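You operate a simulated robot arm through the tools that you are given. There is no shell and no other tool.

Carry out the task below with a simulated robot arm. There is one attempt and no reset: what you move stays moved.

## Task
Tighten the belt until the meter reads 16 Hz and lock the lever.
Fine: free the orange lever first, lock it after; pluck the belt to read; switch the meter off again. Where these are worked on the way, their far stop is far enough and under half their travel is too little: orange lever.
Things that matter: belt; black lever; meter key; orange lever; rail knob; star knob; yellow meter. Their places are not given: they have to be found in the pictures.

Only the result counts: the job must be done as asked and must still hold three seconds after the hand-in. Knocking over, shifting, dropping, spilling or breaking anything else fails it.

## Robot
A 6-joint arm with a fingered hand, fixed in place. Base frame: the origin is on the floor under the middle of its stand, x ahead of it, y to its left, z up. Readings come in mm, rad, newtons and seconds.
With the tool pointing down near the work surface it reaches from about 340 to 820 mm from the base axis. Its first joint turns from -2.897 to 2.897 rad. Payload 4 kg.
Tool frame: the origin (TCP) lies between the finger pads and is the grasp point; the fingertips stand 26 mm ahead of it; z points along the fingers, y is the line along which they close. The gripper opens to 132 mm; its body begins 73 mm behind the TCP. The gripper is a hand of 5 fingers: y runs from the thumb to the fingers, the wrist lies at [0, 0, -239] in the tool frame.
Orientation is that of the tool frame in the base frame, as a unit quaternion [x, y, z, w]. With the fingers straight down and closing along the base's y, the tool's x points along the base's -x, its y along +y and its z along -z.

## Interface
- The arm moves only by the tool play_rows. Its argument "plan" is a list of rows, each a list of 2 entries, a list of its own where there are three numbers: the shift along the base's x, y, z in mm, then the turn, a rotation vector about the base's x, y, z in rad. In form: [[[x, y, z], [wx, wy, wz]], ...]. A call has 1 to 20 rows; each row is the pose to reach, as a shift and turn from the pose commanded when the call began. A row lasts 0.2 s, in which the tool goes at most 50 mm and 0.15 rad; a call with a longer step from one row to the next is refused whole. Where a pose cannot be reached the arm comes as near as it can. A force on the tool above 40 N (or 10 N above the force at the start of the call, whichever is more), or a blocked arm, ends the call early, and 0.2 s more pass. In this call time passes only in rows, and 0.2 s behind the last. The reply holds the time, the measured pose of the TCP, the force on the tool along the base axes, the opening and the grip force, in the units named above and with some noise, with the torque about the TCP (base axes, N m) and any sound that the robot's microphone picked up.
- Cameras (640 x 400 px; columns grow to the right, rows downward): "scene" is fixed at [220.6, -649.3, 1527]; the picture's right is [0.85, -0.53, 0.00], its down [-0.30, -0.47, -0.83] and it looks along [0.44, 0.70, -0.56] (base axes); focal length 322 px, centre (320, 200). "wrist" rides on the gripper at [84, 2, -97] in the tool frame; the picture's right is [-0.02, 1.00, 0.00], its down [-0.75, -0.02, -0.66] and it looks along [-0.66, -0.01, 0.75] (tool axes); focal length 270 px, centre (320, 200).
- grab_frame(camera): a new picture of that camera. No time passes.
- curl_fingers(finger1, finger2, finger3, finger4, thumb_bend): sets how far each is bent, from 0 (flat) to 1 (curled in); at 0.3 the hand is open as for a grip, at 0.7 the pads meet at the TCP. One left out holds its place. A second passes; each finger stops where it meets its share of the squeeze, and holds until it gets a number again. It is the only way to open and close the hand. It gives what a move gives, with no picture; readings hold the bend of each and the force on the fingers (four entries, about 0 where the hand has none), thumb and palm.
- measure_at(camera, pixels): for up to 12 pixels [column, row] of the newest picture of that camera ("zoom" is the newest enlarged one), the place [x, y, z] in the base frame of the surface seen there, good to about 2 mm. No time passes.
- close_up(camera, box): a new picture of the part [left, top, right, bottom] of that camera's present view, enlarged. No time passes.
- finish_job(): hands the job in; it is judged then, once.

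Open the gripper and draw the arm clear of the work before you hand the job in, unless the task says otherwise.

The tools are called by a JSON object that holds its "method" and its "body". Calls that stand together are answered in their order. play_rows: Moves the arm, as the interface text tells. Its arguments: {"type":"object","properties":{"plan":{"type":"array","items":{"type":"array"}}},"required":["plan"]} The other tools are called the same way: curl_fingers (finger1, finger2, finger3, finger4, thumb_bend) moves the fingers one by one; grab_frame (camera) takes a picture; measure_at (camera, pixels) gives the place of the surface under pixels of a picture; close_up (camera, box) takes an enlarged picture of a part of a camera's view; finish_job () hands the job in.

At the start:

```text
time_s: 0.0
ee_pos: [517.5, 179.0, 1191.2]
ee_rot: [0.0, 1.0, 0.0, -0.001]
contact_force: [-0.7, -0.2, -0.2]
wrist_torque: [0.0, -0.01, 0.03]
opening: 131.7
finger_force: 0.0
shape: jaw
bend: [0.3, 0.3, 0.3, 0.3, 0.3]
finger forces: [0.0, 0.0, 0.0, 0.1, 0.0, 0.0]
```

scene: 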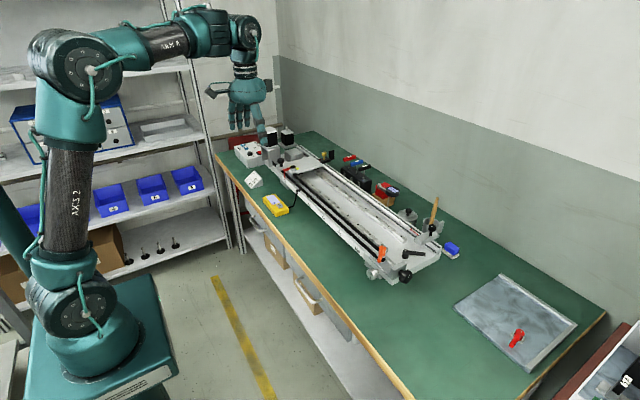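
wrist: 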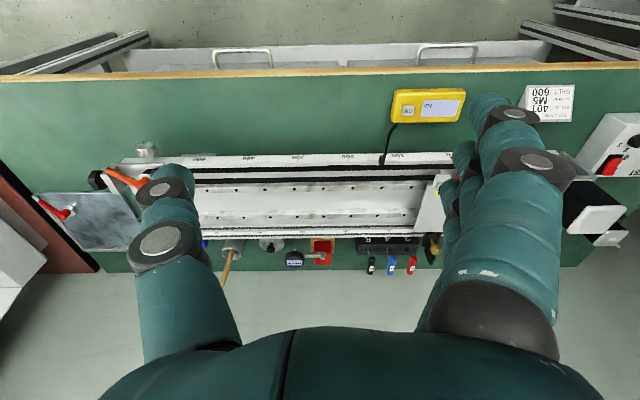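

The scene shows a linear rail with belt, orange lever near (383,252), black knobs near (405,277), yellow meter near (275,204). I take enlarged pictures to identify the parts.

{"method": "close_up", "body": {"camera": "scene", "box": [340, 190, 470, 290]}}

{"method": "close_up", "body": {"camera": "scene", "box": [230, 120, 350, 220]}}

{"method": "close_up", "body": {"camera": "wrist", "box": [80, 120, 260, 280]}}

{"method": "close_up", "body": {"camera": "wrist", "box": [340, 70, 640, 280]}}

```text
4.00 times, centred on (405, 240) of scene
```

zoom: 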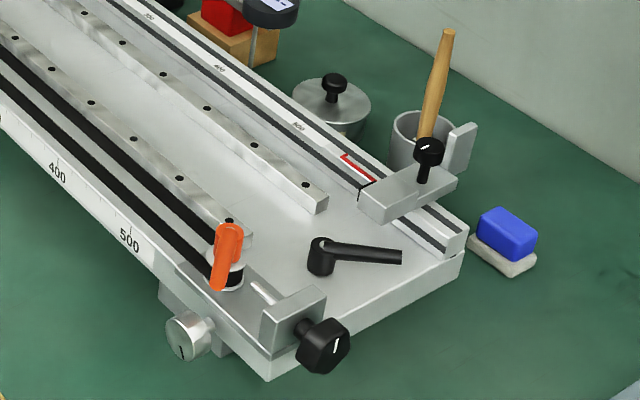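

```text
4.00 times, centred on (290, 170) of scene
```

zoom: 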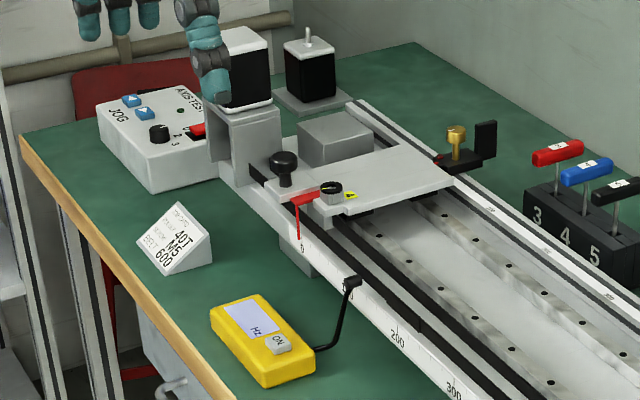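

```text
2.50 times, centred on (170, 200) of wrist
```

zoom: 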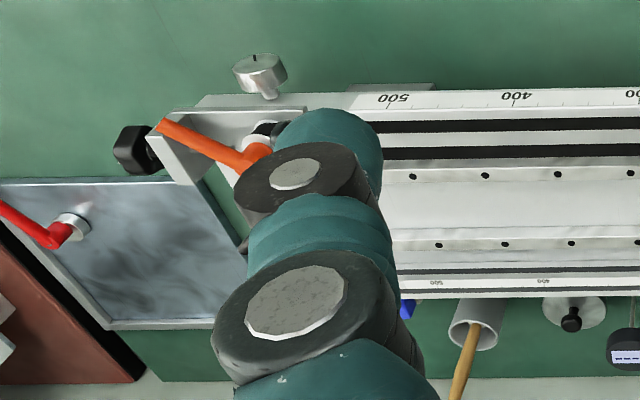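

```text
1.90 times, centred on (490, 175) of wrist
```

zoom: 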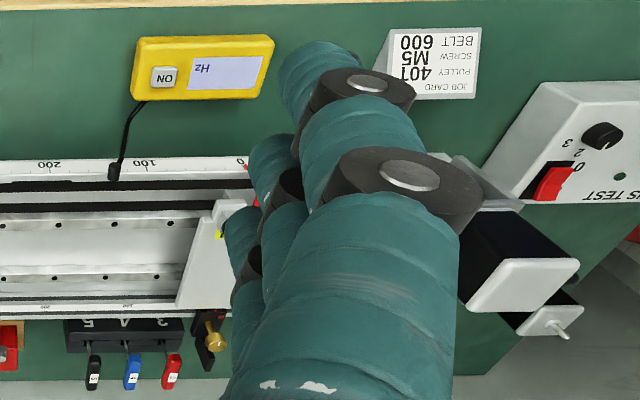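

Now I locate the parts: I take the tensioner close-up again and measure points in it.

{"method": "close_up", "body": {"camera": "scene", "box": [360, 230, 440, 290]}}

```text
6.67 times, centred on (400, 260) of scene
```

zoom: 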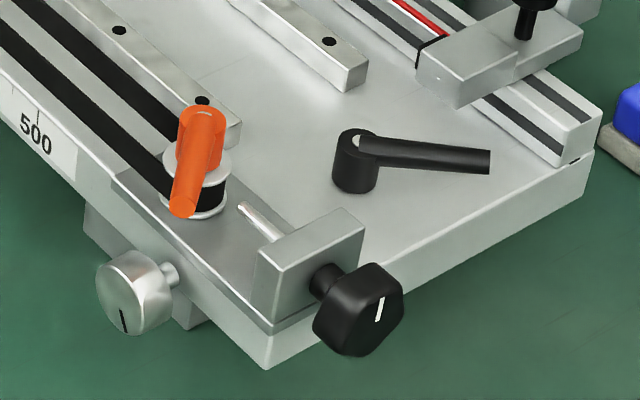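

The star knob is at zoom (360,310), silver rail knob at (135,292), orange lever at (200,150), black lever (355,160)-(485,162). I measure these.

{"method": "measure_at", "body": {"camera": "zoom", "pixels": [[200, 120], [205, 155], [183, 207], [380, 305], [340, 325], [385, 280], [325, 280], [140, 290], [110, 285], [355, 140], [480, 160], [262, 285]]}}

{"method": "measure_at", "body": {"camera": "scene", "pixels": [[268, 200], [278, 206], [283, 210], [295, 192], [320, 190], [330, 220], [350, 235], [375, 265], [330, 250], [450, 300], [432, 253], [255, 181]]}}

```text
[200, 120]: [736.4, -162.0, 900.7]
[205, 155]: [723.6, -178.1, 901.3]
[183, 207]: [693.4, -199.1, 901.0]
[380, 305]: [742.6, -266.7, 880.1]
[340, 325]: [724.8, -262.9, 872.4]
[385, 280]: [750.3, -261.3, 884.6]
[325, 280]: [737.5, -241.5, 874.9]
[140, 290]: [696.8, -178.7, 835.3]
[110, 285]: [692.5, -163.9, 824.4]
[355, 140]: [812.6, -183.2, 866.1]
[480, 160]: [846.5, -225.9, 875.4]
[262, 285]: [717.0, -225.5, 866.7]
```

```text
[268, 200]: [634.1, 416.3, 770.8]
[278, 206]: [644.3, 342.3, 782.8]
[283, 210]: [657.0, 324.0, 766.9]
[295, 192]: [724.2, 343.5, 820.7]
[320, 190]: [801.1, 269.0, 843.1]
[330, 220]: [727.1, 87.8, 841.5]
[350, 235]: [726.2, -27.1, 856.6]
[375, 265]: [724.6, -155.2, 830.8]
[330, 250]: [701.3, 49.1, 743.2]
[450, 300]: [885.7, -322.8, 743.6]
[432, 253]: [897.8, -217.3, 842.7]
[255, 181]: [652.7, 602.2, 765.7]
```

Table is z≈743, rail top ≈842. I look closer in the wrist camera at the orange lever, and the meter, and measure there.

{"method": "close_up", "body": {"camera": "wrist", "box": [80, 130, 180, 200]}}

{"method": "measure_at", "body": {"camera": "wrist", "pixels": [[110, 172], [125, 178], [140, 184], [150, 180], [97, 180], [146, 147], [407, 111], [442, 107], [425, 121], [388, 158], [300, 171], [300, 182]]}}

```text
5.71 times, centred on (130, 165) of wrist
```

zoom: 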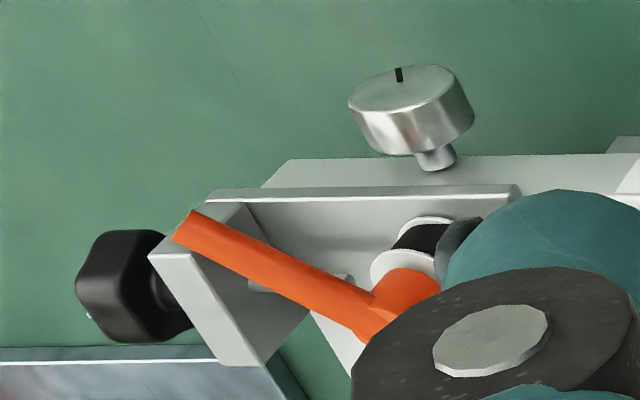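

```text
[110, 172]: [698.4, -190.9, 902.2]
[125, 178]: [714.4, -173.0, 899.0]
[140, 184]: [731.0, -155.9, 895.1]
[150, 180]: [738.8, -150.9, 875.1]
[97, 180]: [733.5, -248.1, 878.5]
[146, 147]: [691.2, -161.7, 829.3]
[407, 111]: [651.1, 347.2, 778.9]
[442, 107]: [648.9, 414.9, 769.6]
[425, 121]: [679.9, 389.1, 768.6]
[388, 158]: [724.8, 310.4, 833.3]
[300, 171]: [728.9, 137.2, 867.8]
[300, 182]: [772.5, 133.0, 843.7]
```

The orange lever pivots near (738,-152) with tip near (692,-200), z≈900. I move the hand to −y by 330 mm at the same height to view the tensioner closely.

{"method": "play_rows", "body": {"plan": [[[0, -45, 0], [0, 0, 0]], [[0, -92, 0], [0, 0, 0]], [[0, -140, 0], [0, 0, 0]], [[0, -188, 0], [0, 0, 0]], [[0, -236, 0], [0, 0, 0]], [[0, -284, 0], [0, 0, 0]], [[0, -330, 0], [0, 0, 0]], [[0, -360, 0], [0, 0, 0]]]}}

{"method": "grab_frame", "body": {"camera": "wrist"}}

{"method": "grab_frame", "body": {"camera": "scene"}}

```text
time_s: 1.8
ee_pos: [518.6, -182.1, 1190.7]
ee_rot: [-0.001, 1.0, 0.0, 0.0]
contact_force: [0.0, 0.9, 0.0]
wrist_torque: [-0.02, 0.04, 0.0]
opening: 132.1
finger_force: 0.0
shape: jaw
bend: [0.3, 0.3, 0.3, 0.3, 0.3]
finger forces: [0.0, 0.0, 0.0, 0.0, 0.0, 0.0]
```

```text
taken
```

wrist: 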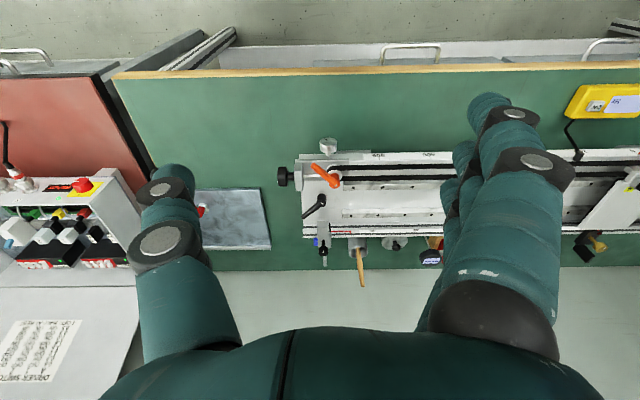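

```text
taken
```

scene: 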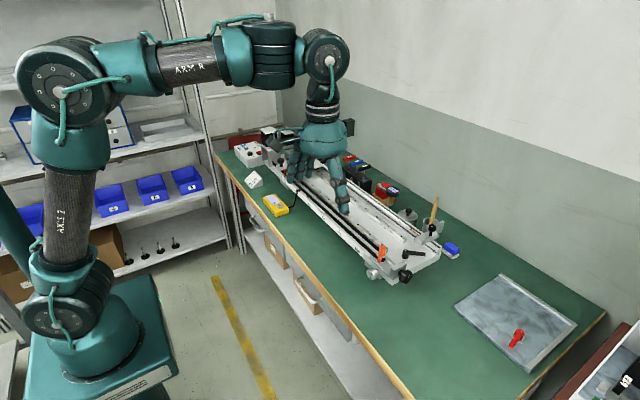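

The tensioner sits at wrist (320,180). I enlarge it.

{"method": "close_up", "body": {"camera": "wrist", "box": [268, 130, 388, 270]}}

{"method": "close_up", "body": {"camera": "wrist", "box": [550, 75, 640, 175]}}

```text
2.86 times, centred on (328, 200) of wrist
```

zoom: 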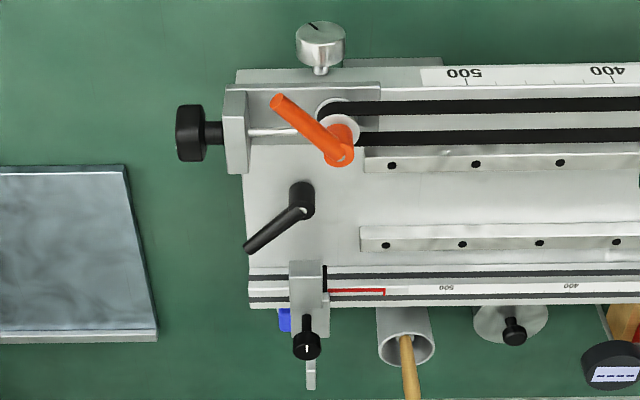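

```text
4.00 times, centred on (595, 125) of wrist
```

zoom: 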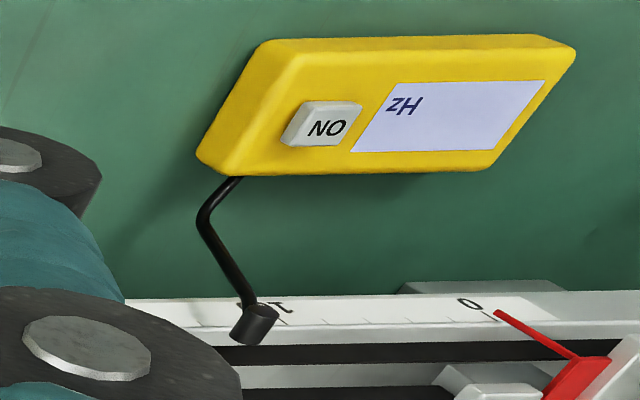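

Clear view. I take the tensioner close-up again and measure lever, pulley, knob and belt points.

{"method": "close_up", "body": {"camera": "wrist", "box": [290, 140, 370, 190]}}

{"method": "measure_at", "body": {"camera": "wrist", "pixels": [[317, 167], [326, 176], [334, 184], [337, 176], [280, 176], [286, 176], [296, 175], [328, 145], [380, 167], [380, 178], [373, 200], [360, 187]]}}

{"method": "measure_at", "body": {"camera": "zoom", "pixels": [[200, 220], [250, 260], [300, 300], [350, 320], [370, 340], [390, 230], [480, 222], [480, 315], [480, 265], [330, 210], [350, 215], [120, 280]]}}

```text
8.00 times, centred on (330, 165) of wrist
```

zoom: 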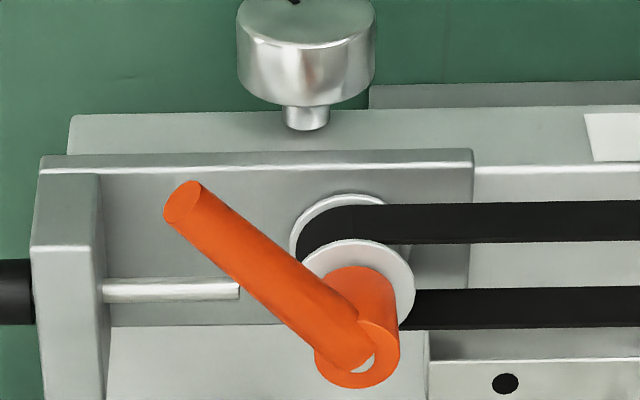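

```text
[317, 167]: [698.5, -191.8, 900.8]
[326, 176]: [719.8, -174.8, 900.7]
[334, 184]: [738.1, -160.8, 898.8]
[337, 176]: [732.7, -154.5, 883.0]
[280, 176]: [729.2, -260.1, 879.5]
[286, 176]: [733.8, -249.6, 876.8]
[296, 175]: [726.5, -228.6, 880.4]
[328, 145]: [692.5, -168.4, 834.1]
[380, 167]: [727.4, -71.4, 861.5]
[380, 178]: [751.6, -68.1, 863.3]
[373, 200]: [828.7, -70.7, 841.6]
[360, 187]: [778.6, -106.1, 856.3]
```

```text
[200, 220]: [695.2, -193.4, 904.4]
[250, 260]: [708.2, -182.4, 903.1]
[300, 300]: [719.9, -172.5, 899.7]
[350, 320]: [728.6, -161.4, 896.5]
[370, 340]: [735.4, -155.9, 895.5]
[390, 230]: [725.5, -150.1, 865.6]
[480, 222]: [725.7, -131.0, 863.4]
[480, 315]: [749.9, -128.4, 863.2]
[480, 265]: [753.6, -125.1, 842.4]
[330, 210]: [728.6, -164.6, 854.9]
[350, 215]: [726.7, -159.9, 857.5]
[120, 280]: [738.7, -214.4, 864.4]
```

Lever pivot ≈(738,-159), tip ≈(692,-196), belt runs at x≈726 and 751, top z≈863. Now I test the hand shape: finger1 open, all others curled, and look at it.

{"method": "curl_fingers", "body": {"finger1": 0.3, "finger2": 1.0, "finger3": 1.0, "finger4": 1.0, "thumb_bend": 1.0}}

{"method": "grab_frame", "body": {"camera": "wrist"}}

{"method": "close_up", "body": {"camera": "scene", "box": [270, 80, 390, 230]}}

```text
time_s: 2.8
ee_pos: [518.9, -181.8, 1190.1]
ee_rot: [0.0, 1.0, 0.0, 0.0]
contact_force: [0.0, -0.2, -0.4]
wrist_torque: [0.02, 0.02, 0.01]
opening: 64.3
finger_force: 0.0
shape: fingers
bend: [0.3, 0.9, 0.9, 1.0, 0.9]
finger forces: [0.0, 0.1, 0.1, 0.0, 0.0, 0.0]
```

```text
taken
```

wrist: 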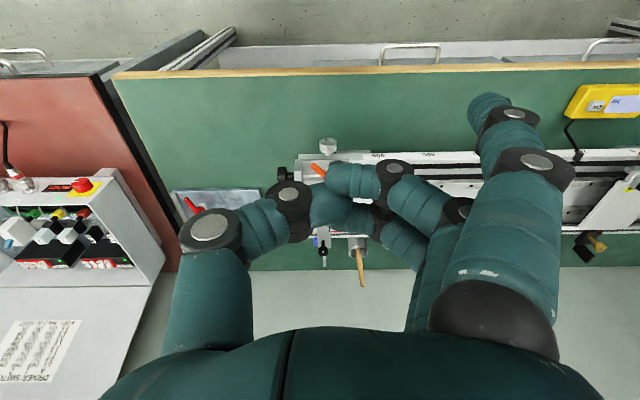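

```text
2.67 times, centred on (330, 155) of scene
```

zoom: 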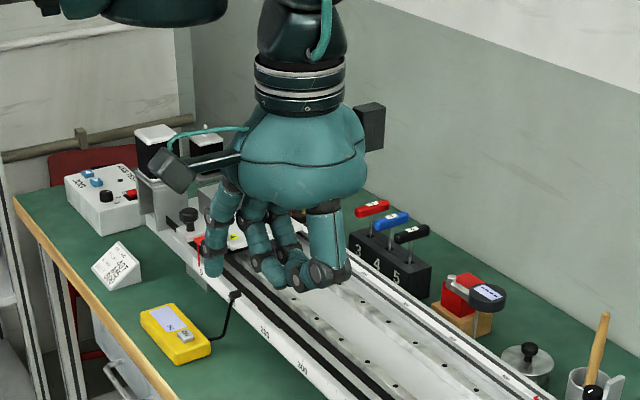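

Finger1 is the one nearest the wrist camera and is the lone extended one now. I measure its tip and its length in both cameras.

{"method": "measure_at", "body": {"camera": "wrist", "pixels": [[487, 97], [480, 103], [495, 98], [512, 116], [518, 133], [532, 160], [505, 110], [350, 170], [388, 168], [295, 195], [335, 170]]}}

{"method": "measure_at", "body": {"camera": "zoom", "pixels": [[215, 270], [215, 240], [218, 215], [225, 190], [208, 270], [222, 270]]}}

```text
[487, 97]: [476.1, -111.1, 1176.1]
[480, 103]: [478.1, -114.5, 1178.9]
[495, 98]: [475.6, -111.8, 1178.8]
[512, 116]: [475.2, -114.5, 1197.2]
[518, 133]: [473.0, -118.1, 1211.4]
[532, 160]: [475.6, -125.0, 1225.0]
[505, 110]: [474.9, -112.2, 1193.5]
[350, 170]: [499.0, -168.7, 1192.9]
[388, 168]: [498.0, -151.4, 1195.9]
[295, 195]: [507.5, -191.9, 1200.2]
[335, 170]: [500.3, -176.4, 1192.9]
```

```text
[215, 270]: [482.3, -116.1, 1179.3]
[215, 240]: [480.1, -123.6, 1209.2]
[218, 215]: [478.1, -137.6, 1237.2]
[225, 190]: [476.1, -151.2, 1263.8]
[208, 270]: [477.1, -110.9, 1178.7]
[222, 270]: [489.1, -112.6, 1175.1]
```

Finger1's tip sits about (−36,+70,−26) in base axes from the TCP. Next I estimate the arm's geometry to know what poses are reachable, measuring joints at scene (85,300), (70,65), (325,60).

{"method": "measure_at", "body": {"camera": "scene", "pixels": [[85, 300], [60, 90], [65, 70], [330, 60], [325, 75], [320, 115], [90, 340], [280, 60], [150, 50], [70, 200], [110, 370]]}}

{"method": "curl_fingers", "body": {"finger1": 0.0}}

{"method": "grab_frame", "body": {"camera": "wrist"}}

{"method": "close_up", "body": {"camera": "scene", "box": [270, 80, 390, 230]}}

```text
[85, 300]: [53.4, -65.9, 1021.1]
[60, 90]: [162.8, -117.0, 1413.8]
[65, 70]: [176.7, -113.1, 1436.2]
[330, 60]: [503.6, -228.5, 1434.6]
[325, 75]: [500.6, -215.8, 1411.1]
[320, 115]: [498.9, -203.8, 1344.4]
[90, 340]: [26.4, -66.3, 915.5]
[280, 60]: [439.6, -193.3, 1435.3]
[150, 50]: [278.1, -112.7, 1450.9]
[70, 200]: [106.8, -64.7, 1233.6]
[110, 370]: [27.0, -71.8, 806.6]
```

```text
time_s: 3.8
ee_pos: [518.5, -182.4, 1190.5]
ee_rot: [-0.001, 1.0, 0.001, 0.0]
contact_force: [-1.2, -0.1, 0.2]
wrist_torque: [0.01, 0.01, 0.01]
opening: 80.4
finger_force: 0.1
shape: fingers
bend: [0.0, 0.97, 0.97, 1.0, 0.93]
finger forces: [0.1, 0.0, 0.0, 0.0, 0.0, 0.1]
```

```text
taken
```

wrist: 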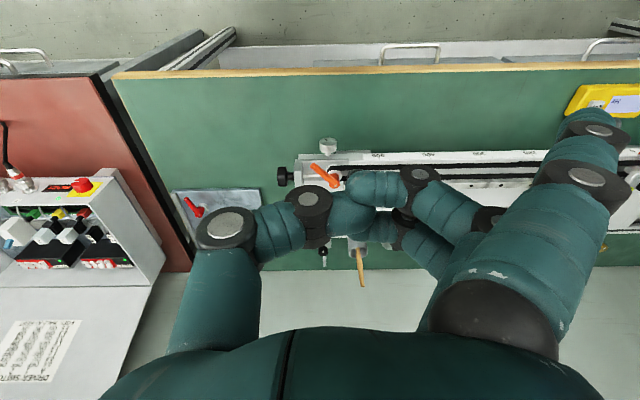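

```text
2.67 times, centred on (330, 155) of scene
```

zoom: 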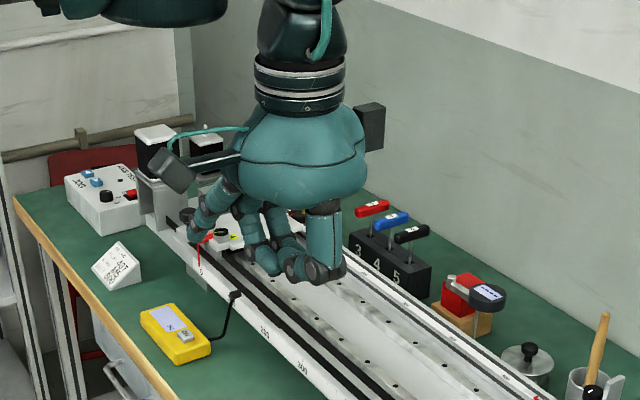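

Bend 0 splays the finger outward, so I go back to about 0.35 for finger1. Then I move high above the meter with the hand yawed −90° so the finger points to the rail side and the hand body stays off the rail.

{"method": "curl_fingers", "body": {"finger1": 0.38}}

{"method": "play_rows", "body": {"plan": [[[5, 40, 0], [0, 0, -0.13]], [[10, 80, 0], [0, 0, -0.26]], [[15, 120, 0], [0, 0, -0.39]], [[20, 160, 0], [0, 0, -0.52]], [[25, 200, 0], [0, 0, -0.65]], [[30, 240, 0], [0, 0, -0.78]], [[35, 280, 0], [0, 0, -0.91]], [[40, 320, 0], [0, 0, -1.04]], [[45, 360, 0], [0, 0, -1.17]], [[50, 400, 0], [0, 0, -1.3]], [[55, 440, 0], [0, 0, -1.44]], [[62, 484, 0], [0, 0, -1.5708]]]}}

{"method": "grab_frame", "body": {"camera": "wrist"}}

{"method": "grab_frame", "body": {"camera": "scene"}}

```text
time_s: 4.8
ee_pos: [518.8, -181.0, 1190.2]
ee_rot: [0.0, 1.0, 0.0, 0.001]
contact_force: [0.1, 0.4, 0.4]
wrist_torque: [0.04, 0.02, -0.01]
opening: 50.1
finger_force: 0.0
shape: fingers
bend: [0.38, 0.97, 0.97, 1.0, 0.93]
finger forces: [0.0, 0.1, 0.0, 0.0, 0.1, 0.0]
```

```text
time_s: 7.4
ee_pos: [579.4, 299.6, 1193.4]
ee_rot: [0.708, 0.706, 0.001, 0.0]
contact_force: [-0.6, -0.1, 0.3]
wrist_torque: [-0.01, -0.02, 0.0]
opening: 49.9
finger_force: 0.0
shape: fingers
bend: [0.38, 0.97, 0.97, 1.0, 0.93]
finger forces: [0.1, 0.0, 0.1, 0.0, 0.0, 0.1]
```

```text
taken
```

wrist: 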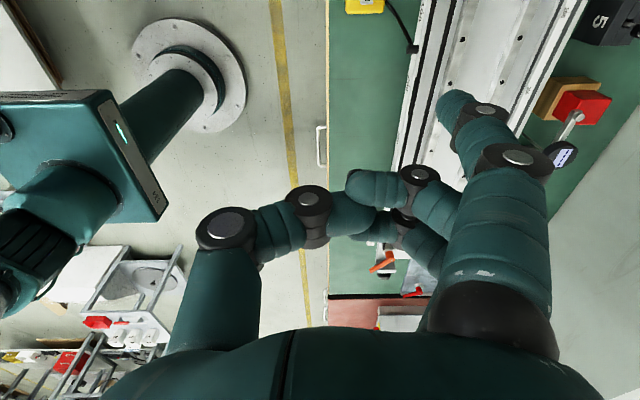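

```text
taken
```

scene: 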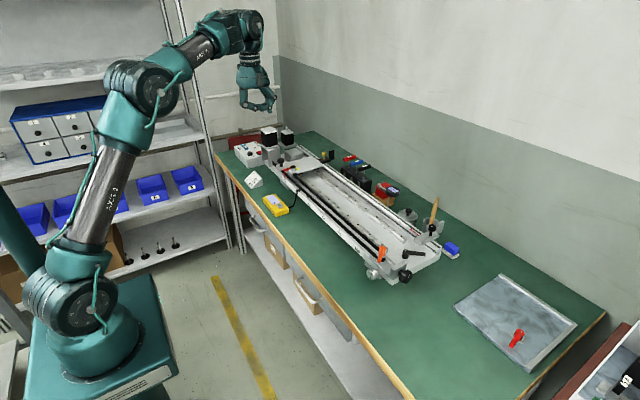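

The hand is yawed and near (579,300). I measure finger1's tip around wrist (455,97) and the scene view for its tip offset.

{"method": "measure_at", "body": {"camera": "wrist", "pixels": [[452, 95], [445, 100], [460, 93], [448, 115], [470, 97], [440, 110], [385, 230], [360, 187], [300, 220]]}}

{"method": "close_up", "body": {"camera": "scene", "box": [220, 60, 300, 130]}}

```text
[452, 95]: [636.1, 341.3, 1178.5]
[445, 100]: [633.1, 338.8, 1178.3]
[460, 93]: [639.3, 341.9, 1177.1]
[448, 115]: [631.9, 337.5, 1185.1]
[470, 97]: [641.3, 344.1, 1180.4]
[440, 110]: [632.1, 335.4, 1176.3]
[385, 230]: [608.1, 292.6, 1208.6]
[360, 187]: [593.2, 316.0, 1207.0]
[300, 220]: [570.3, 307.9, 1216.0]
```

```text
5.71 times, centred on (260, 95) of scene
```

zoom: 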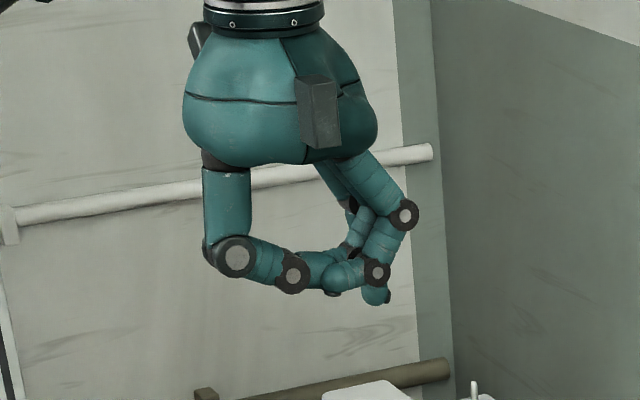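

I measure the bottoms of the fingertip and curled fingers in this enlarged view.

{"method": "measure_at", "body": {"camera": "zoom", "pixels": [[375, 300], [385, 297], [368, 300], [332, 292], [292, 290], [325, 285], [232, 270], [377, 272], [405, 215], [350, 285]]}}

```text
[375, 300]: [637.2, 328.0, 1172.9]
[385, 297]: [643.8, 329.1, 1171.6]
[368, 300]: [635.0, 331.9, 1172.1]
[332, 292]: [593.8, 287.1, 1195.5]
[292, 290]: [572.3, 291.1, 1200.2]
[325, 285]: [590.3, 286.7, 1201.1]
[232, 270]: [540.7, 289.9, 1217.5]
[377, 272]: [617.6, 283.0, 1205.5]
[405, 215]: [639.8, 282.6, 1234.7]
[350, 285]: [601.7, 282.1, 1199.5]
```

The tip is at offset ≈(+58,+36,−25) from the TCP, other parts ≥20 mm higher. I descend to about 60 mm above the key at ≈(648,345,780).

{"method": "play_rows", "body": {"plan": [[[3, 2, -45], [0, 0, 0]], [[6, 5, -90], [0, 0, 0]], [[11, 9.5, -138], [0, 0, 0]], [[11, 9.5, -186], [0, 0, 0]], [[11, 9.5, -234], [0, 0, 0]], [[11, 9.5, -282], [0, 0, 0]], [[11, 9.5, -315], [0, 0, 0]], [[11, 9.5, -340], [0, 0, 0]]]}}

{"method": "close_up", "body": {"camera": "scene", "box": [220, 140, 320, 220]}}

{"method": "grab_frame", "body": {"camera": "wrist"}}

```text
time_s: 9.2
ee_pos: [590.0, 313.4, 851.0]
ee_rot: [0.707, 0.707, 0.0, 0.002]
contact_force: [0.0, -0.1, 0.2]
wrist_torque: [0.01, 0.01, -0.06]
opening: 50.2
finger_force: 0.0
shape: fingers
bend: [0.38, 0.97, 0.97, 1.0, 0.93]
finger forces: [0.1, 0.0, 0.0, 0.0, 0.1, 0.0]
```

```text
5.00 times, centred on (270, 180) of scene
```

zoom: 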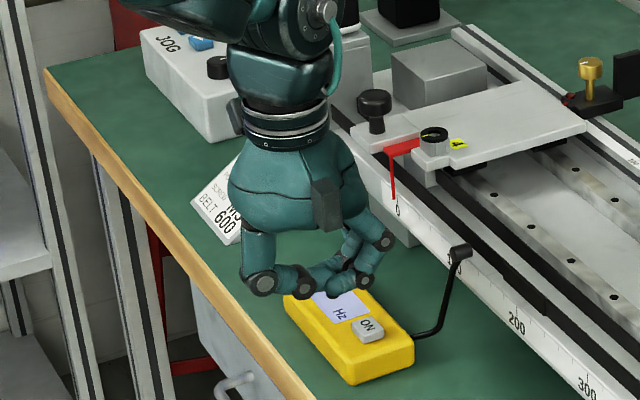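

```text
taken
```

wrist: 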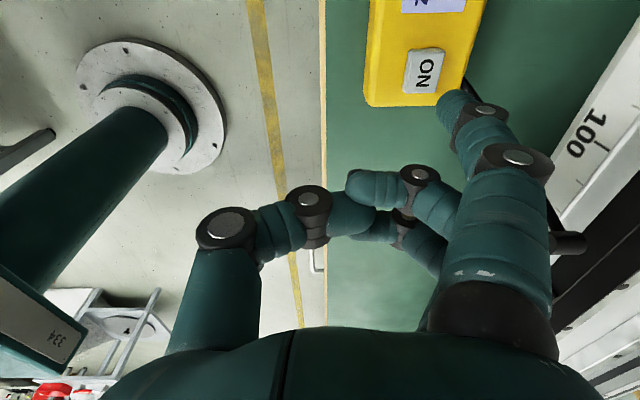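

I measure the key's corners and centre in the wrist picture at (425,70), and the tip at (452,97).

{"method": "measure_at", "body": {"camera": "wrist", "pixels": [[410, 50], [440, 50], [425, 70], [408, 88], [437, 90], [452, 97], [370, 100], [460, 95]]}}

{"method": "measure_at", "body": {"camera": "zoom", "pixels": [[367, 328], [358, 325], [382, 330], [370, 340], [360, 295], [365, 290], [355, 380], [345, 305]]}}

```text
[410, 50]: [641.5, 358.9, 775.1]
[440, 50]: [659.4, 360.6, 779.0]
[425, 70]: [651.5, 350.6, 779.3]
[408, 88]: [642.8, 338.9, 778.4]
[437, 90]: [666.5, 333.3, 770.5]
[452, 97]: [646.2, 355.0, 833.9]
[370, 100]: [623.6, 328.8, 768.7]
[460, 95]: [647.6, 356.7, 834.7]
```

```text
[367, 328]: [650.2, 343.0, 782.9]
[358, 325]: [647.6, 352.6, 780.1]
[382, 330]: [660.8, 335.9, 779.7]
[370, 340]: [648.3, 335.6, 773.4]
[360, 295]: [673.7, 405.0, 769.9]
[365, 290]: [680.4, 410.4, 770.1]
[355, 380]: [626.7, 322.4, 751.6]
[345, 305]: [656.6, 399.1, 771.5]
```

The tip (≈648,349) is right above the key centre (651,349), 47 mm above. I descend slowly to just touching and a little further.

{"method": "play_rows", "body": {"plan": [[[2, 0, -20], [0, 0, 0]], [[2, 0, -36], [0, 0, 0]], [[2, 0, -42], [0, 0, 0]], [[2, 0, -45], [0, 0, 0]], [[2, 0, -47], [0, 0, 0]], [[2, 0, -48], [0, 0, 0]], [[2, 0, -49], [0, 0, 0]], [[2, 0, -50], [0, 0, 0]]]}}

{"method": "close_up", "body": {"camera": "scene", "box": [220, 140, 320, 220]}}

{"method": "grab_frame", "body": {"camera": "wrist"}}

```text
time_s: 11.0
ee_pos: [591.3, 310.8, 801.8]
ee_rot: [0.707, 0.707, 0.001, 0.0]
contact_force: [-2.5, -1.8, 6.8]
wrist_torque: [0.19, -0.47, -0.06]
opening: 49.9
finger_force: 4.0
shape: fingers
bend: [0.38, 0.97, 0.97, 1.0, 0.93]
finger forces: [7.4, 0.1, 0.1, 0.1, 0.0, 0.0]
heard: click
```

```text
5.00 times, centred on (270, 180) of scene
```

zoom: 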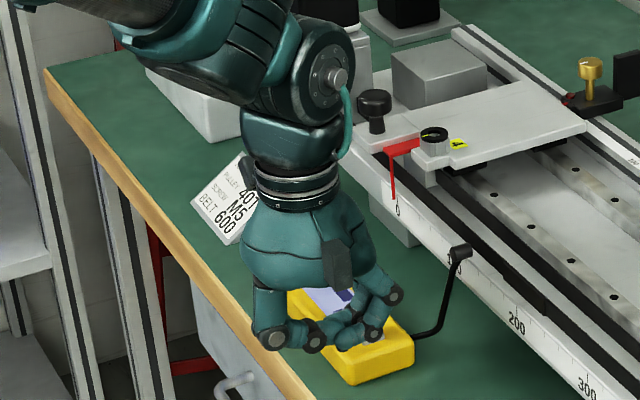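

```text
taken
```

wrist: 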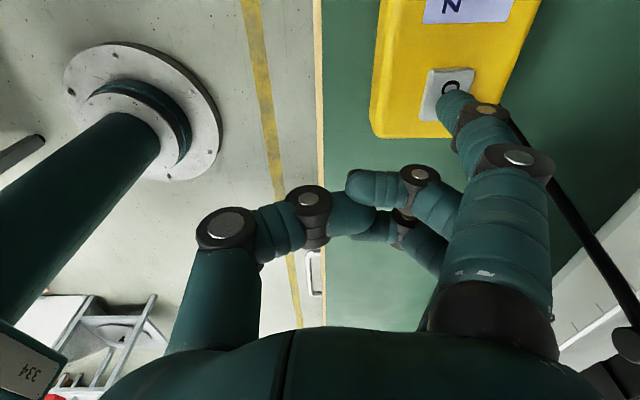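

The click was heard at 6.8 N: the key was pressed. I lift straight up and look at the meter.

{"method": "play_rows", "body": {"plan": [[[0, 0, 5], [0, 0, 0]], [[0, 0, 25], [0, 0, 0]], [[0, 0, 65], [0, 0, 0]], [[0, 0, 110], [0, 0, 0]]]}}

{"method": "close_up", "body": {"camera": "scene", "box": [250, 185, 310, 225]}}

{"method": "grab_frame", "body": {"camera": "wrist"}}

```text
time_s: 12.0
ee_pos: [593.2, 312.1, 912.7]
ee_rot: [0.707, 0.707, 0.0, -0.001]
contact_force: [-0.4, -0.1, -0.5]
wrist_torque: [0.0, 0.02, 0.0]
opening: 49.8
finger_force: 0.1
shape: fingers
bend: [0.38, 0.97, 0.97, 1.0, 0.93]
finger forces: [0.0, 0.0, 0.0, 0.1, 0.1, 0.0]
```

```text
10.00 times, centred on (280, 205) of scene
```

zoom: 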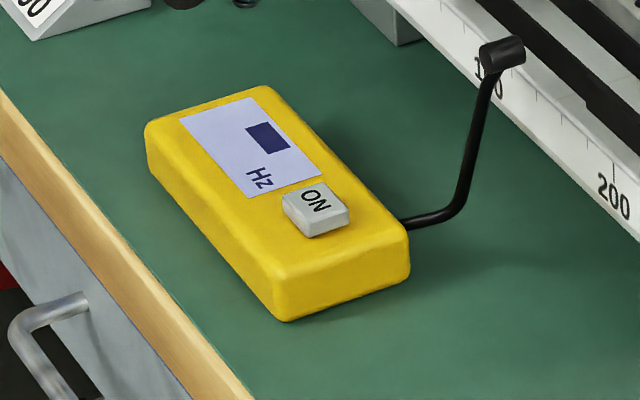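

```text
taken
```

wrist: 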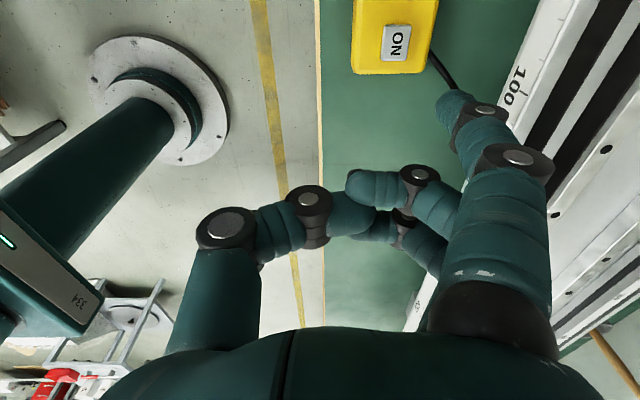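

The meter shows a dash now: it is on. I carry the finger to mid-belt (y≈60), beside the outer belt run (x≈726), and lower so the tip is at z≈852.

{"method": "play_rows", "body": {"plan": [[[8, -48, 10], [0, 0, 0]], [[16, -96, 10], [0, 0, 0]], [[24, -144, 10], [0, 0, 0]], [[32, -192, 10], [0, 0, 0]], [[40, -240, 10], [0, 0, 0]], [[44, -288, 10], [0, 0, 0]], [[44, -288, -15], [0, 0, 0]], [[44, -288, -33], [0, 0, 0]]]}}

{"method": "grab_frame", "body": {"camera": "wrist"}}

{"method": "close_up", "body": {"camera": "scene", "box": [280, 170, 380, 250]}}

```text
time_s: 13.8
ee_pos: [635.8, 23.5, 879.4]
ee_rot: [0.707, 0.707, 0.001, 0.001]
contact_force: [1.0, -1.0, -0.9]
wrist_torque: [-0.02, 0.02, 0.01]
opening: 49.9
finger_force: 0.0
shape: fingers
bend: [0.38, 0.97, 0.97, 1.0, 0.93]
finger forces: [0.1, 0.0, 0.0, 0.0, 0.0, 0.1]
```

```text
taken
```

wrist: 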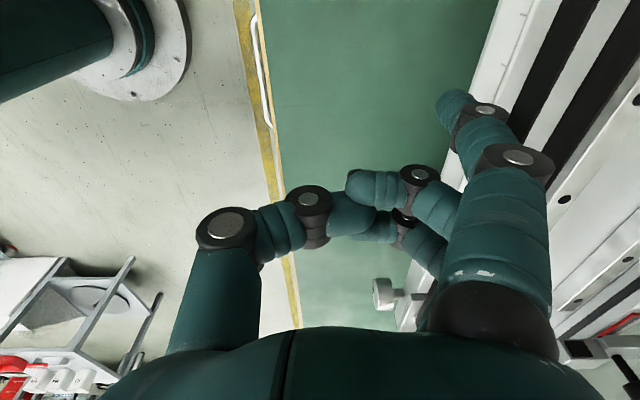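

```text
5.00 times, centred on (330, 210) of scene
```

zoom: 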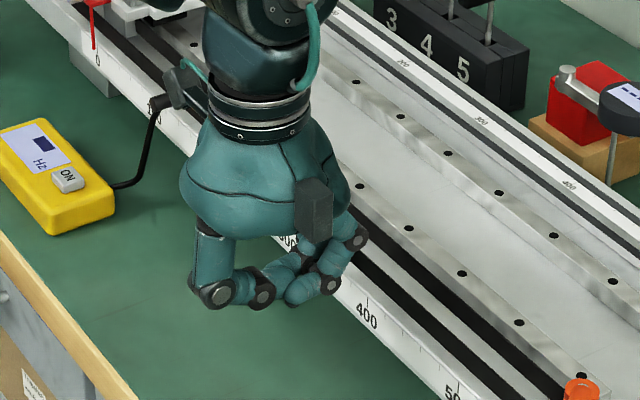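

I measure belt edges and the rail top near the fingertip in this picture.

{"method": "measure_at", "body": {"camera": "wrist", "pixels": [[545, 50], [560, 50], [575, 50], [520, 50], [595, 50], [620, 50], [600, 100], [585, 100], [500, 50], [452, 97], [445, 105]]}}

```text
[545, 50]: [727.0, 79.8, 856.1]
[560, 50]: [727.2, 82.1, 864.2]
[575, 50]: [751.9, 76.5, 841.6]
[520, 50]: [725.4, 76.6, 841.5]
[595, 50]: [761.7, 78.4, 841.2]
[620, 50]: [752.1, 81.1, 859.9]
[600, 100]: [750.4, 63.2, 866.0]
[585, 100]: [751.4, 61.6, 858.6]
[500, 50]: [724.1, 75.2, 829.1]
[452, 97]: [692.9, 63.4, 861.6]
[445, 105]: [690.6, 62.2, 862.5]
```

Belt face is at x≈727, z≈852–867; rail top 841.6. I lower 3 mm, push +x into the belt by several mm, and pull back quickly for a pluck.

{"method": "play_rows", "body": {"plan": [[[0, 0, -3], [0, 0, 0]], [[15, 0, -3], [0, 0, 0]], [[22, 0, -3], [0, 0, 0]], [[26, 0, -3], [0, 0, 0]], [[29, 0, -3], [0, 0, 0]], [[32, 0, -3], [0, 0, 0]], [[35, 0, -3], [0, 0, 0]], [[0, 0, -3], [0, 0, 0]]]}}

{"method": "close_up", "body": {"camera": "scene", "box": [250, 185, 310, 225]}}

```text
time_s: 15.6
ee_pos: [635.9, 23.0, 875.8]
ee_rot: [0.706, 0.708, -0.001, 0.001]
contact_force: [0.0, -0.1, 0.3]
wrist_torque: [0.02, 0.0, -0.01]
opening: 49.8
finger_force: 0.0
shape: fingers
bend: [0.38, 0.97, 0.97, 1.0, 0.93]
finger forces: [0.0, 0.1, 0.1, 0.0, 0.0, 0.0]
```

```text
10.00 times, centred on (280, 205) of scene
```

zoom: 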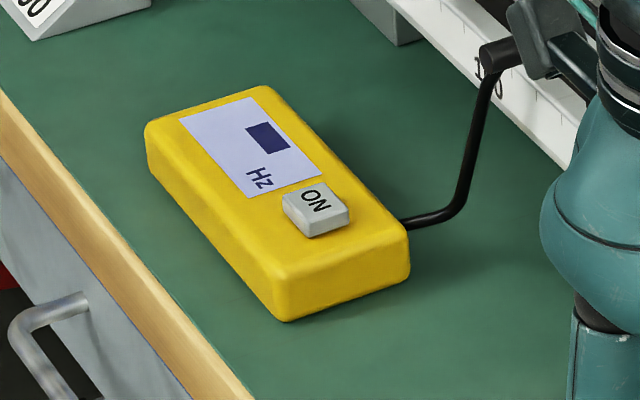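

No reading yet. I push again and hold at the end to read the contact force and see whether the belt is really being deflected.

{"method": "play_rows", "body": {"plan": [[[15, 0, -3], [0, 0, 0]], [[22, 0, -3], [0, 0, 0]], [[27, 0, -3], [0, 0, 0]], [[31, 0, -3], [0, 0, 0]], [[35, 0, -3], [0, 0, 0]]]}}

{"method": "grab_frame", "body": {"camera": "wrist"}}

{"method": "close_up", "body": {"camera": "scene", "box": [300, 190, 380, 250]}}

```text
time_s: 16.8
ee_pos: [671.2, 22.9, 872.2]
ee_rot: [0.707, 0.707, 0.001, 0.001]
contact_force: [0.7, -0.4, -0.5]
wrist_torque: [0.01, 0.02, 0.01]
opening: 50.0
finger_force: 0.0
shape: fingers
bend: [0.38, 0.97, 0.97, 1.0, 0.93]
finger forces: [0.0, 0.0, 0.1, 0.0, 0.0, 0.0]
```

```text
taken
```

wrist: 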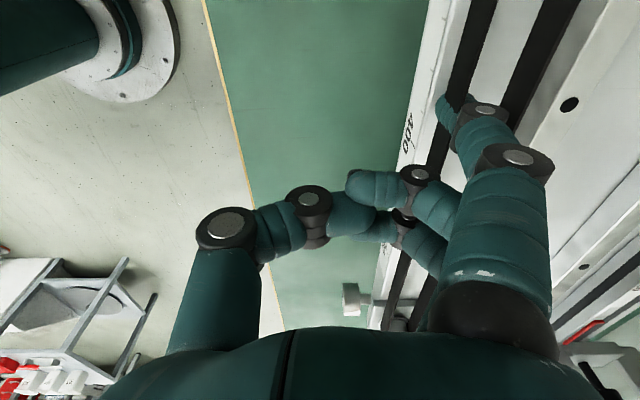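

```text
6.67 times, centred on (340, 220) of scene
```

zoom: 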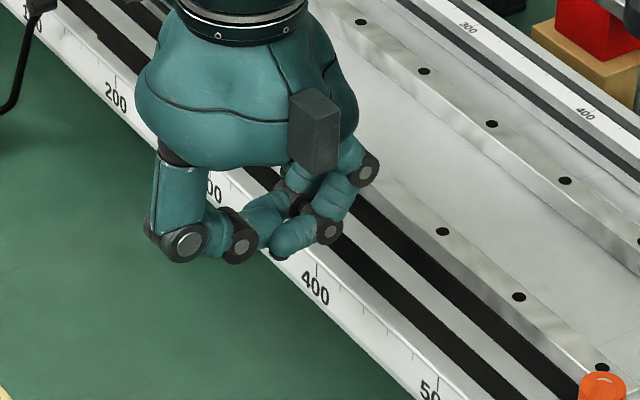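

No force at all and no contact. I enlarge the wrist picture around the fingertip to see where it is relative to the belt.

{"method": "close_up", "body": {"camera": "wrist", "box": [400, 60, 540, 160]}}

{"method": "measure_at", "body": {"camera": "wrist", "pixels": [[445, 100], [452, 120], [468, 98], [465, 60], [485, 100], [440, 150], [475, 85], [430, 165]]}}

```text
4.00 times, centred on (470, 110) of wrist
```

zoom: 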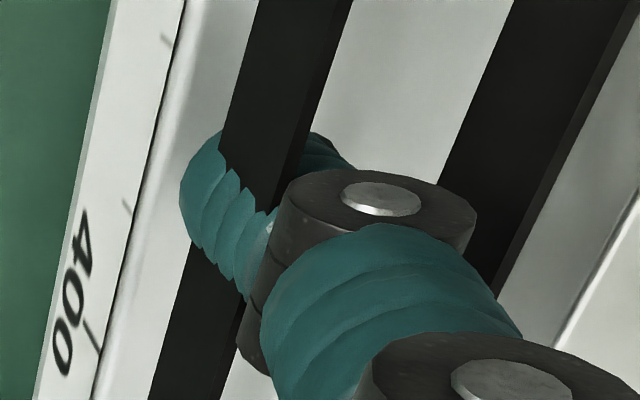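

```text
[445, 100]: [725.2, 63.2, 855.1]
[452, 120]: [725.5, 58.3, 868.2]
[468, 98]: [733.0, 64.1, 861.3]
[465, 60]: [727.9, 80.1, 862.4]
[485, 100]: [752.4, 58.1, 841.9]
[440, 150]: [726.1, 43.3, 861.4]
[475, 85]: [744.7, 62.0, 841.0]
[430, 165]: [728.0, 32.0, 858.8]
```

The finger passes through the drawn belt here without force. Earlier views showed a raised dark segment on the belt near the "200" mark; I retract and look there.

{"method": "play_rows", "body": {"plan": [[[-20, 0, 0], [0, 0, 0]], [[-50, 0, 10], [0, 0, 0]], [[-70, -20, 50], [0, 0, 0]], [[-90, -60, 80], [0, 0, 0]], [[-110, -100, 90], [0, 0, 0]]]}}

{"method": "close_up", "body": {"camera": "scene", "box": [280, 170, 360, 230]}}

{"method": "grab_frame", "body": {"camera": "scene"}}

```text
refused: row 4 steps farther than a row can; nothing moved
```

```text
6.67 times, centred on (320, 200) of scene
```

zoom: 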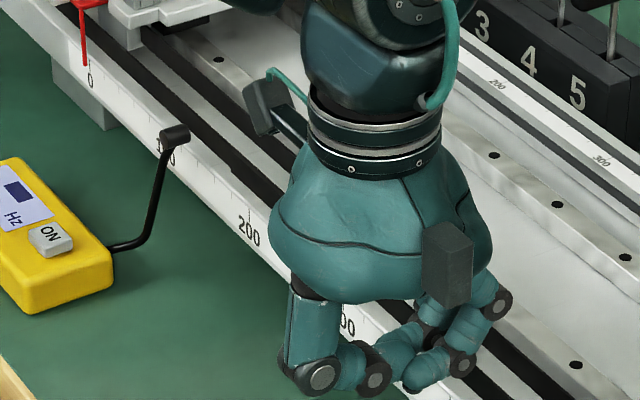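

```text
taken
```

scene: 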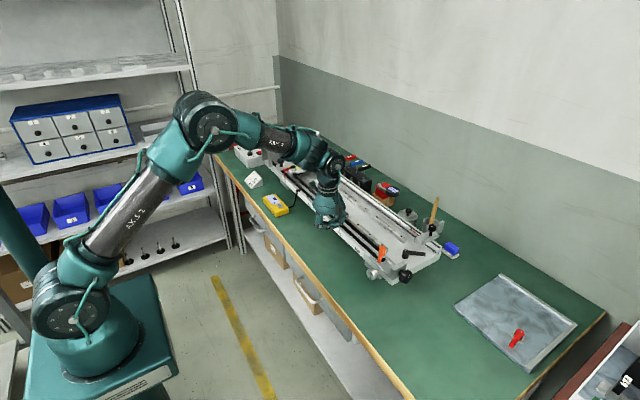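

A step was too long. I retract with shorter steps and look at the belt near the "200" mark; there is a thicker dark segment at about zoom (265,185).

{"method": "play_rows", "body": {"plan": [[[-20, 0, 0], [0, 0, 0]], [[-50, 0, 10], [0, 0, 0]], [[-70, -20, 45], [0, 0, 0]], [[-80, -55, 75], [0, 0, 0]], [[-95, -95, 95], [0, 0, 0]]]}}

{"method": "close_up", "body": {"camera": "scene", "box": [295, 175, 345, 215]}}

```text
time_s: 18.0
ee_pos: [577.8, -72.3, 967.3]
ee_rot: [0.708, 0.707, 0.0, 0.0]
contact_force: [-0.5, -0.2, -0.7]
wrist_torque: [-0.02, 0.02, -0.03]
opening: 50.0
finger_force: 0.1
shape: fingers
bend: [0.38, 0.97, 0.97, 1.0, 0.93]
finger forces: [0.0, 0.1, 0.0, 0.0, 0.0, 0.0]
```

```text
10.00 times, centred on (320, 195) of scene
```

zoom: 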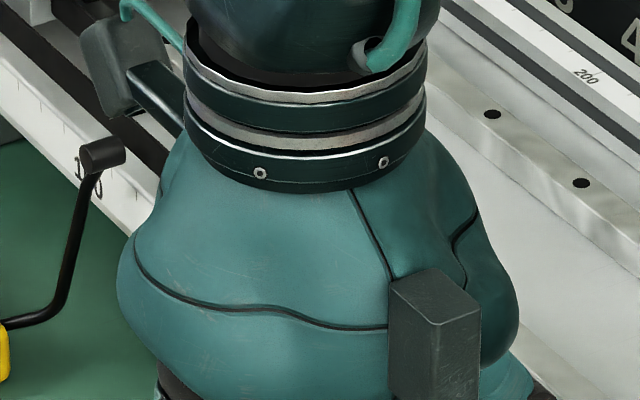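

The hand blocks the scene camera's view of the belt. I move it further to −y/−x and look again.

{"method": "play_rows", "body": {"plan": [[[-10, -45, 10], [0, 0, 0]], [[-20, -90, 20], [0, 0, 0]], [[-30, -135, 30], [0, 0, 0]], [[-40, -180, 40], [0, 0, 0]], [[-50, -220, 50], [0, 0, 0]]]}}

{"method": "close_up", "body": {"camera": "scene", "box": [285, 175, 345, 215]}}

{"method": "close_up", "body": {"camera": "scene", "box": [330, 205, 400, 250]}}

```text
time_s: 19.2
ee_pos: [526.2, -289.7, 1017.7]
ee_rot: [0.707, 0.707, 0.0, -0.001]
contact_force: [0.1, -0.1, 0.2]
wrist_torque: [-0.03, -0.02, 0.0]
opening: 50.0
finger_force: 0.0
shape: fingers
bend: [0.38, 0.97, 0.97, 1.0, 0.93]
finger forces: [0.1, 0.0, 0.1, 0.0, 0.0, 0.1]
```

```text
10.00 times, centred on (315, 195) of scene
```

zoom: 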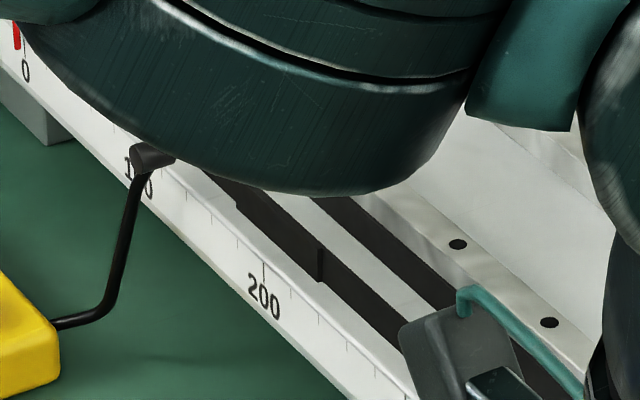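

```text
8.89 times, centred on (365, 228) of scene
```

zoom: 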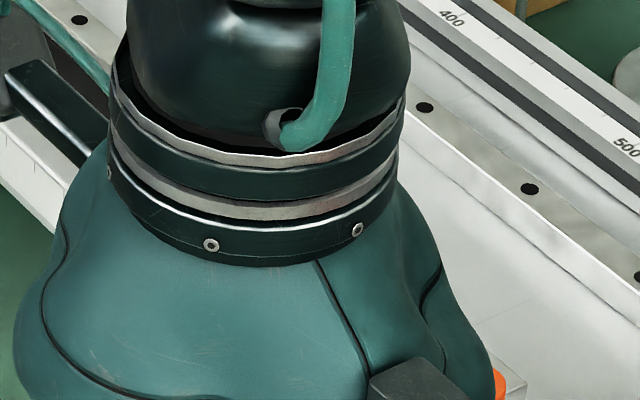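

A separate thicker belt segment is visible from zoom (237,195) to (322,282) near the 200 mark — likely the part to pluck. I measure it via a fresh enlargement.

{"method": "close_up", "body": {"camera": "scene", "box": [300, 185, 330, 210]}}

```text
16.00 times, centred on (315, 198) of scene
```

zoom: 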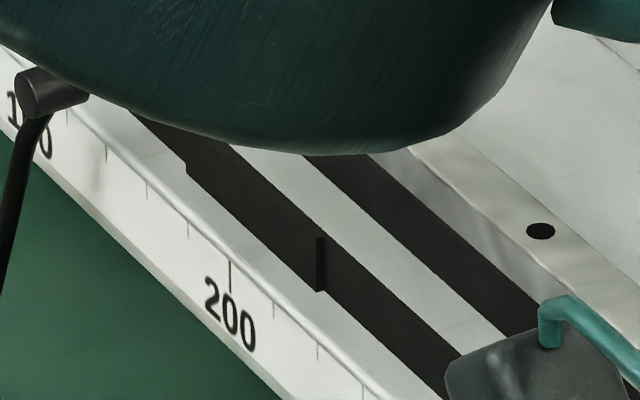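

{"method": "measure_at", "body": {"camera": "zoom", "pixels": [[190, 160], [200, 180], [250, 200], [300, 260], [315, 270], [320, 245], [330, 270], [360, 300], [290, 220], [260, 240], [170, 150], [60, 95]]}}

```text
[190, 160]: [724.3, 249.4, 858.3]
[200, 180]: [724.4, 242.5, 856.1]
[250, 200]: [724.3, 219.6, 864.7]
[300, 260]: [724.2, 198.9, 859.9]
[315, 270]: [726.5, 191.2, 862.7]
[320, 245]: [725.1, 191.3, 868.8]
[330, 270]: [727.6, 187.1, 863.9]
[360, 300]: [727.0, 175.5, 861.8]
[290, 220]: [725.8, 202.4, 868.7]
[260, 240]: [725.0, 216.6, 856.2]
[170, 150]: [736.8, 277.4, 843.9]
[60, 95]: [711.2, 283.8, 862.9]
```

The pluckable segment spans y≈191–250 at x≈724, z≈851–868. I take the finger to beside its middle (tip at y≈220, x≈694).

{"method": "play_rows", "body": {"plan": [[[5, 44, 0], [0, 0, 0]], [[10, 88, -5], [0, 0, 0]], [[15, 132, -10], [0, 0, 0]], [[20, 176, -20], [0, 0, 0]], [[30, 220, -30], [0, 0, 0]], [[40, 264, -40], [0, 0, 0]], [[55, 308, -50], [0, 0, 0]], [[70, 352, -60], [0, 0, 0]], [[85, 394, -70], [0, 0, 0]], [[98, 436, -80], [0, 0, 0]], [[110, 474, -90], [0, 0, 0]], [[110, 474, -120], [0, 0, 0]], [[110, 474, -142], [0, 0, 0]]]}}

{"method": "close_up", "body": {"camera": "wrist", "box": [400, 0, 640, 150]}}

```text
time_s: 22.0
ee_pos: [634.7, 182.7, 874.1]
ee_rot: [0.707, 0.707, 0.0, 0.001]
contact_force: [0.6, 0.6, 0.0]
wrist_torque: [0.04, 0.02, -0.02]
opening: 49.8
finger_force: 0.0
shape: fingers
bend: [0.38, 0.97, 0.97, 1.0, 0.93]
finger forces: [0.0, 0.1, 0.1, 0.1, 0.0, 0.0]
```

```text
2.67 times, centred on (520, 75) of wrist
```

zoom: 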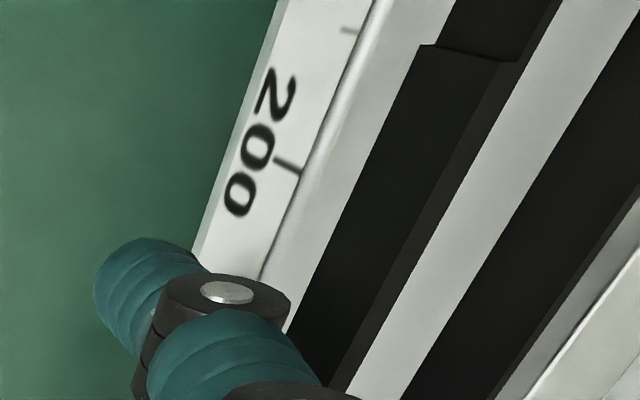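

The segment is clearly visible beside the finger. I push +x gently and hold to read the force.

{"method": "play_rows", "body": {"plan": [[[14, 0, 0], [0, 0, 0]], [[20, 0, 0], [0, 0, 0]], [[24, 0, 0], [0, 0, 0]], [[27, 0, 0], [0, 0, 0]], [[30, 0, 0], [0, 0, 0]]]}}

{"method": "close_up", "body": {"camera": "wrist", "box": [400, 0, 640, 150]}}

```text
time_s: 23.2
ee_pos: [665.5, 182.6, 875.3]
ee_rot: [0.707, 0.707, 0.0, 0.0]
contact_force: [-0.5, -0.6, 0.5]
wrist_torque: [-0.02, 0.01, -0.01]
opening: 49.3
finger_force: 0.5
shape: fingers
bend: [0.38, 0.97, 0.97, 1.0, 0.93]
finger forces: [0.7, 0.0, 0.0, 0.1, 0.0, 0.1]
```

```text
2.67 times, centred on (520, 75) of wrist
```

zoom: 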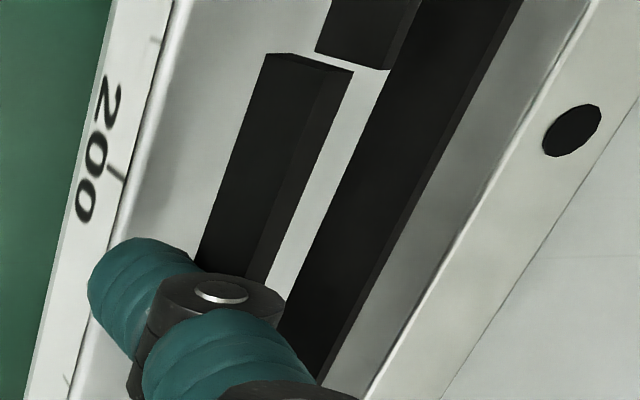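

The segment moved relative to the belt. I measure where it now is.

{"method": "measure_at", "body": {"camera": "zoom", "pixels": [[280, 80], [310, 62], [230, 200], [345, 30], [390, 10], [320, 120], [190, 250], [120, 260], [360, 200]]}}

{"method": "close_up", "body": {"camera": "scene", "box": [250, 185, 310, 225]}}

```text
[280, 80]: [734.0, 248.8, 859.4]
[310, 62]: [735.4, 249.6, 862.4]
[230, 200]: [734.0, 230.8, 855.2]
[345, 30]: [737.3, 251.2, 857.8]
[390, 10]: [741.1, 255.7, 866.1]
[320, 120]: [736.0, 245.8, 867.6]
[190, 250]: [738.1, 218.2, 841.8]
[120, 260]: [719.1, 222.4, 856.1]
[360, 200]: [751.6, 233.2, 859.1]
```

```text
10.00 times, centred on (280, 205) of scene
```

zoom: 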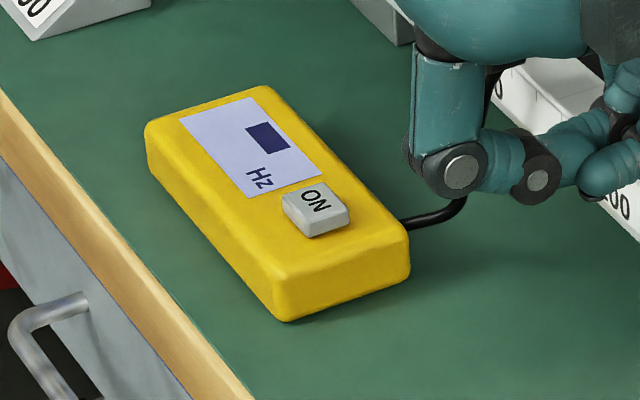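

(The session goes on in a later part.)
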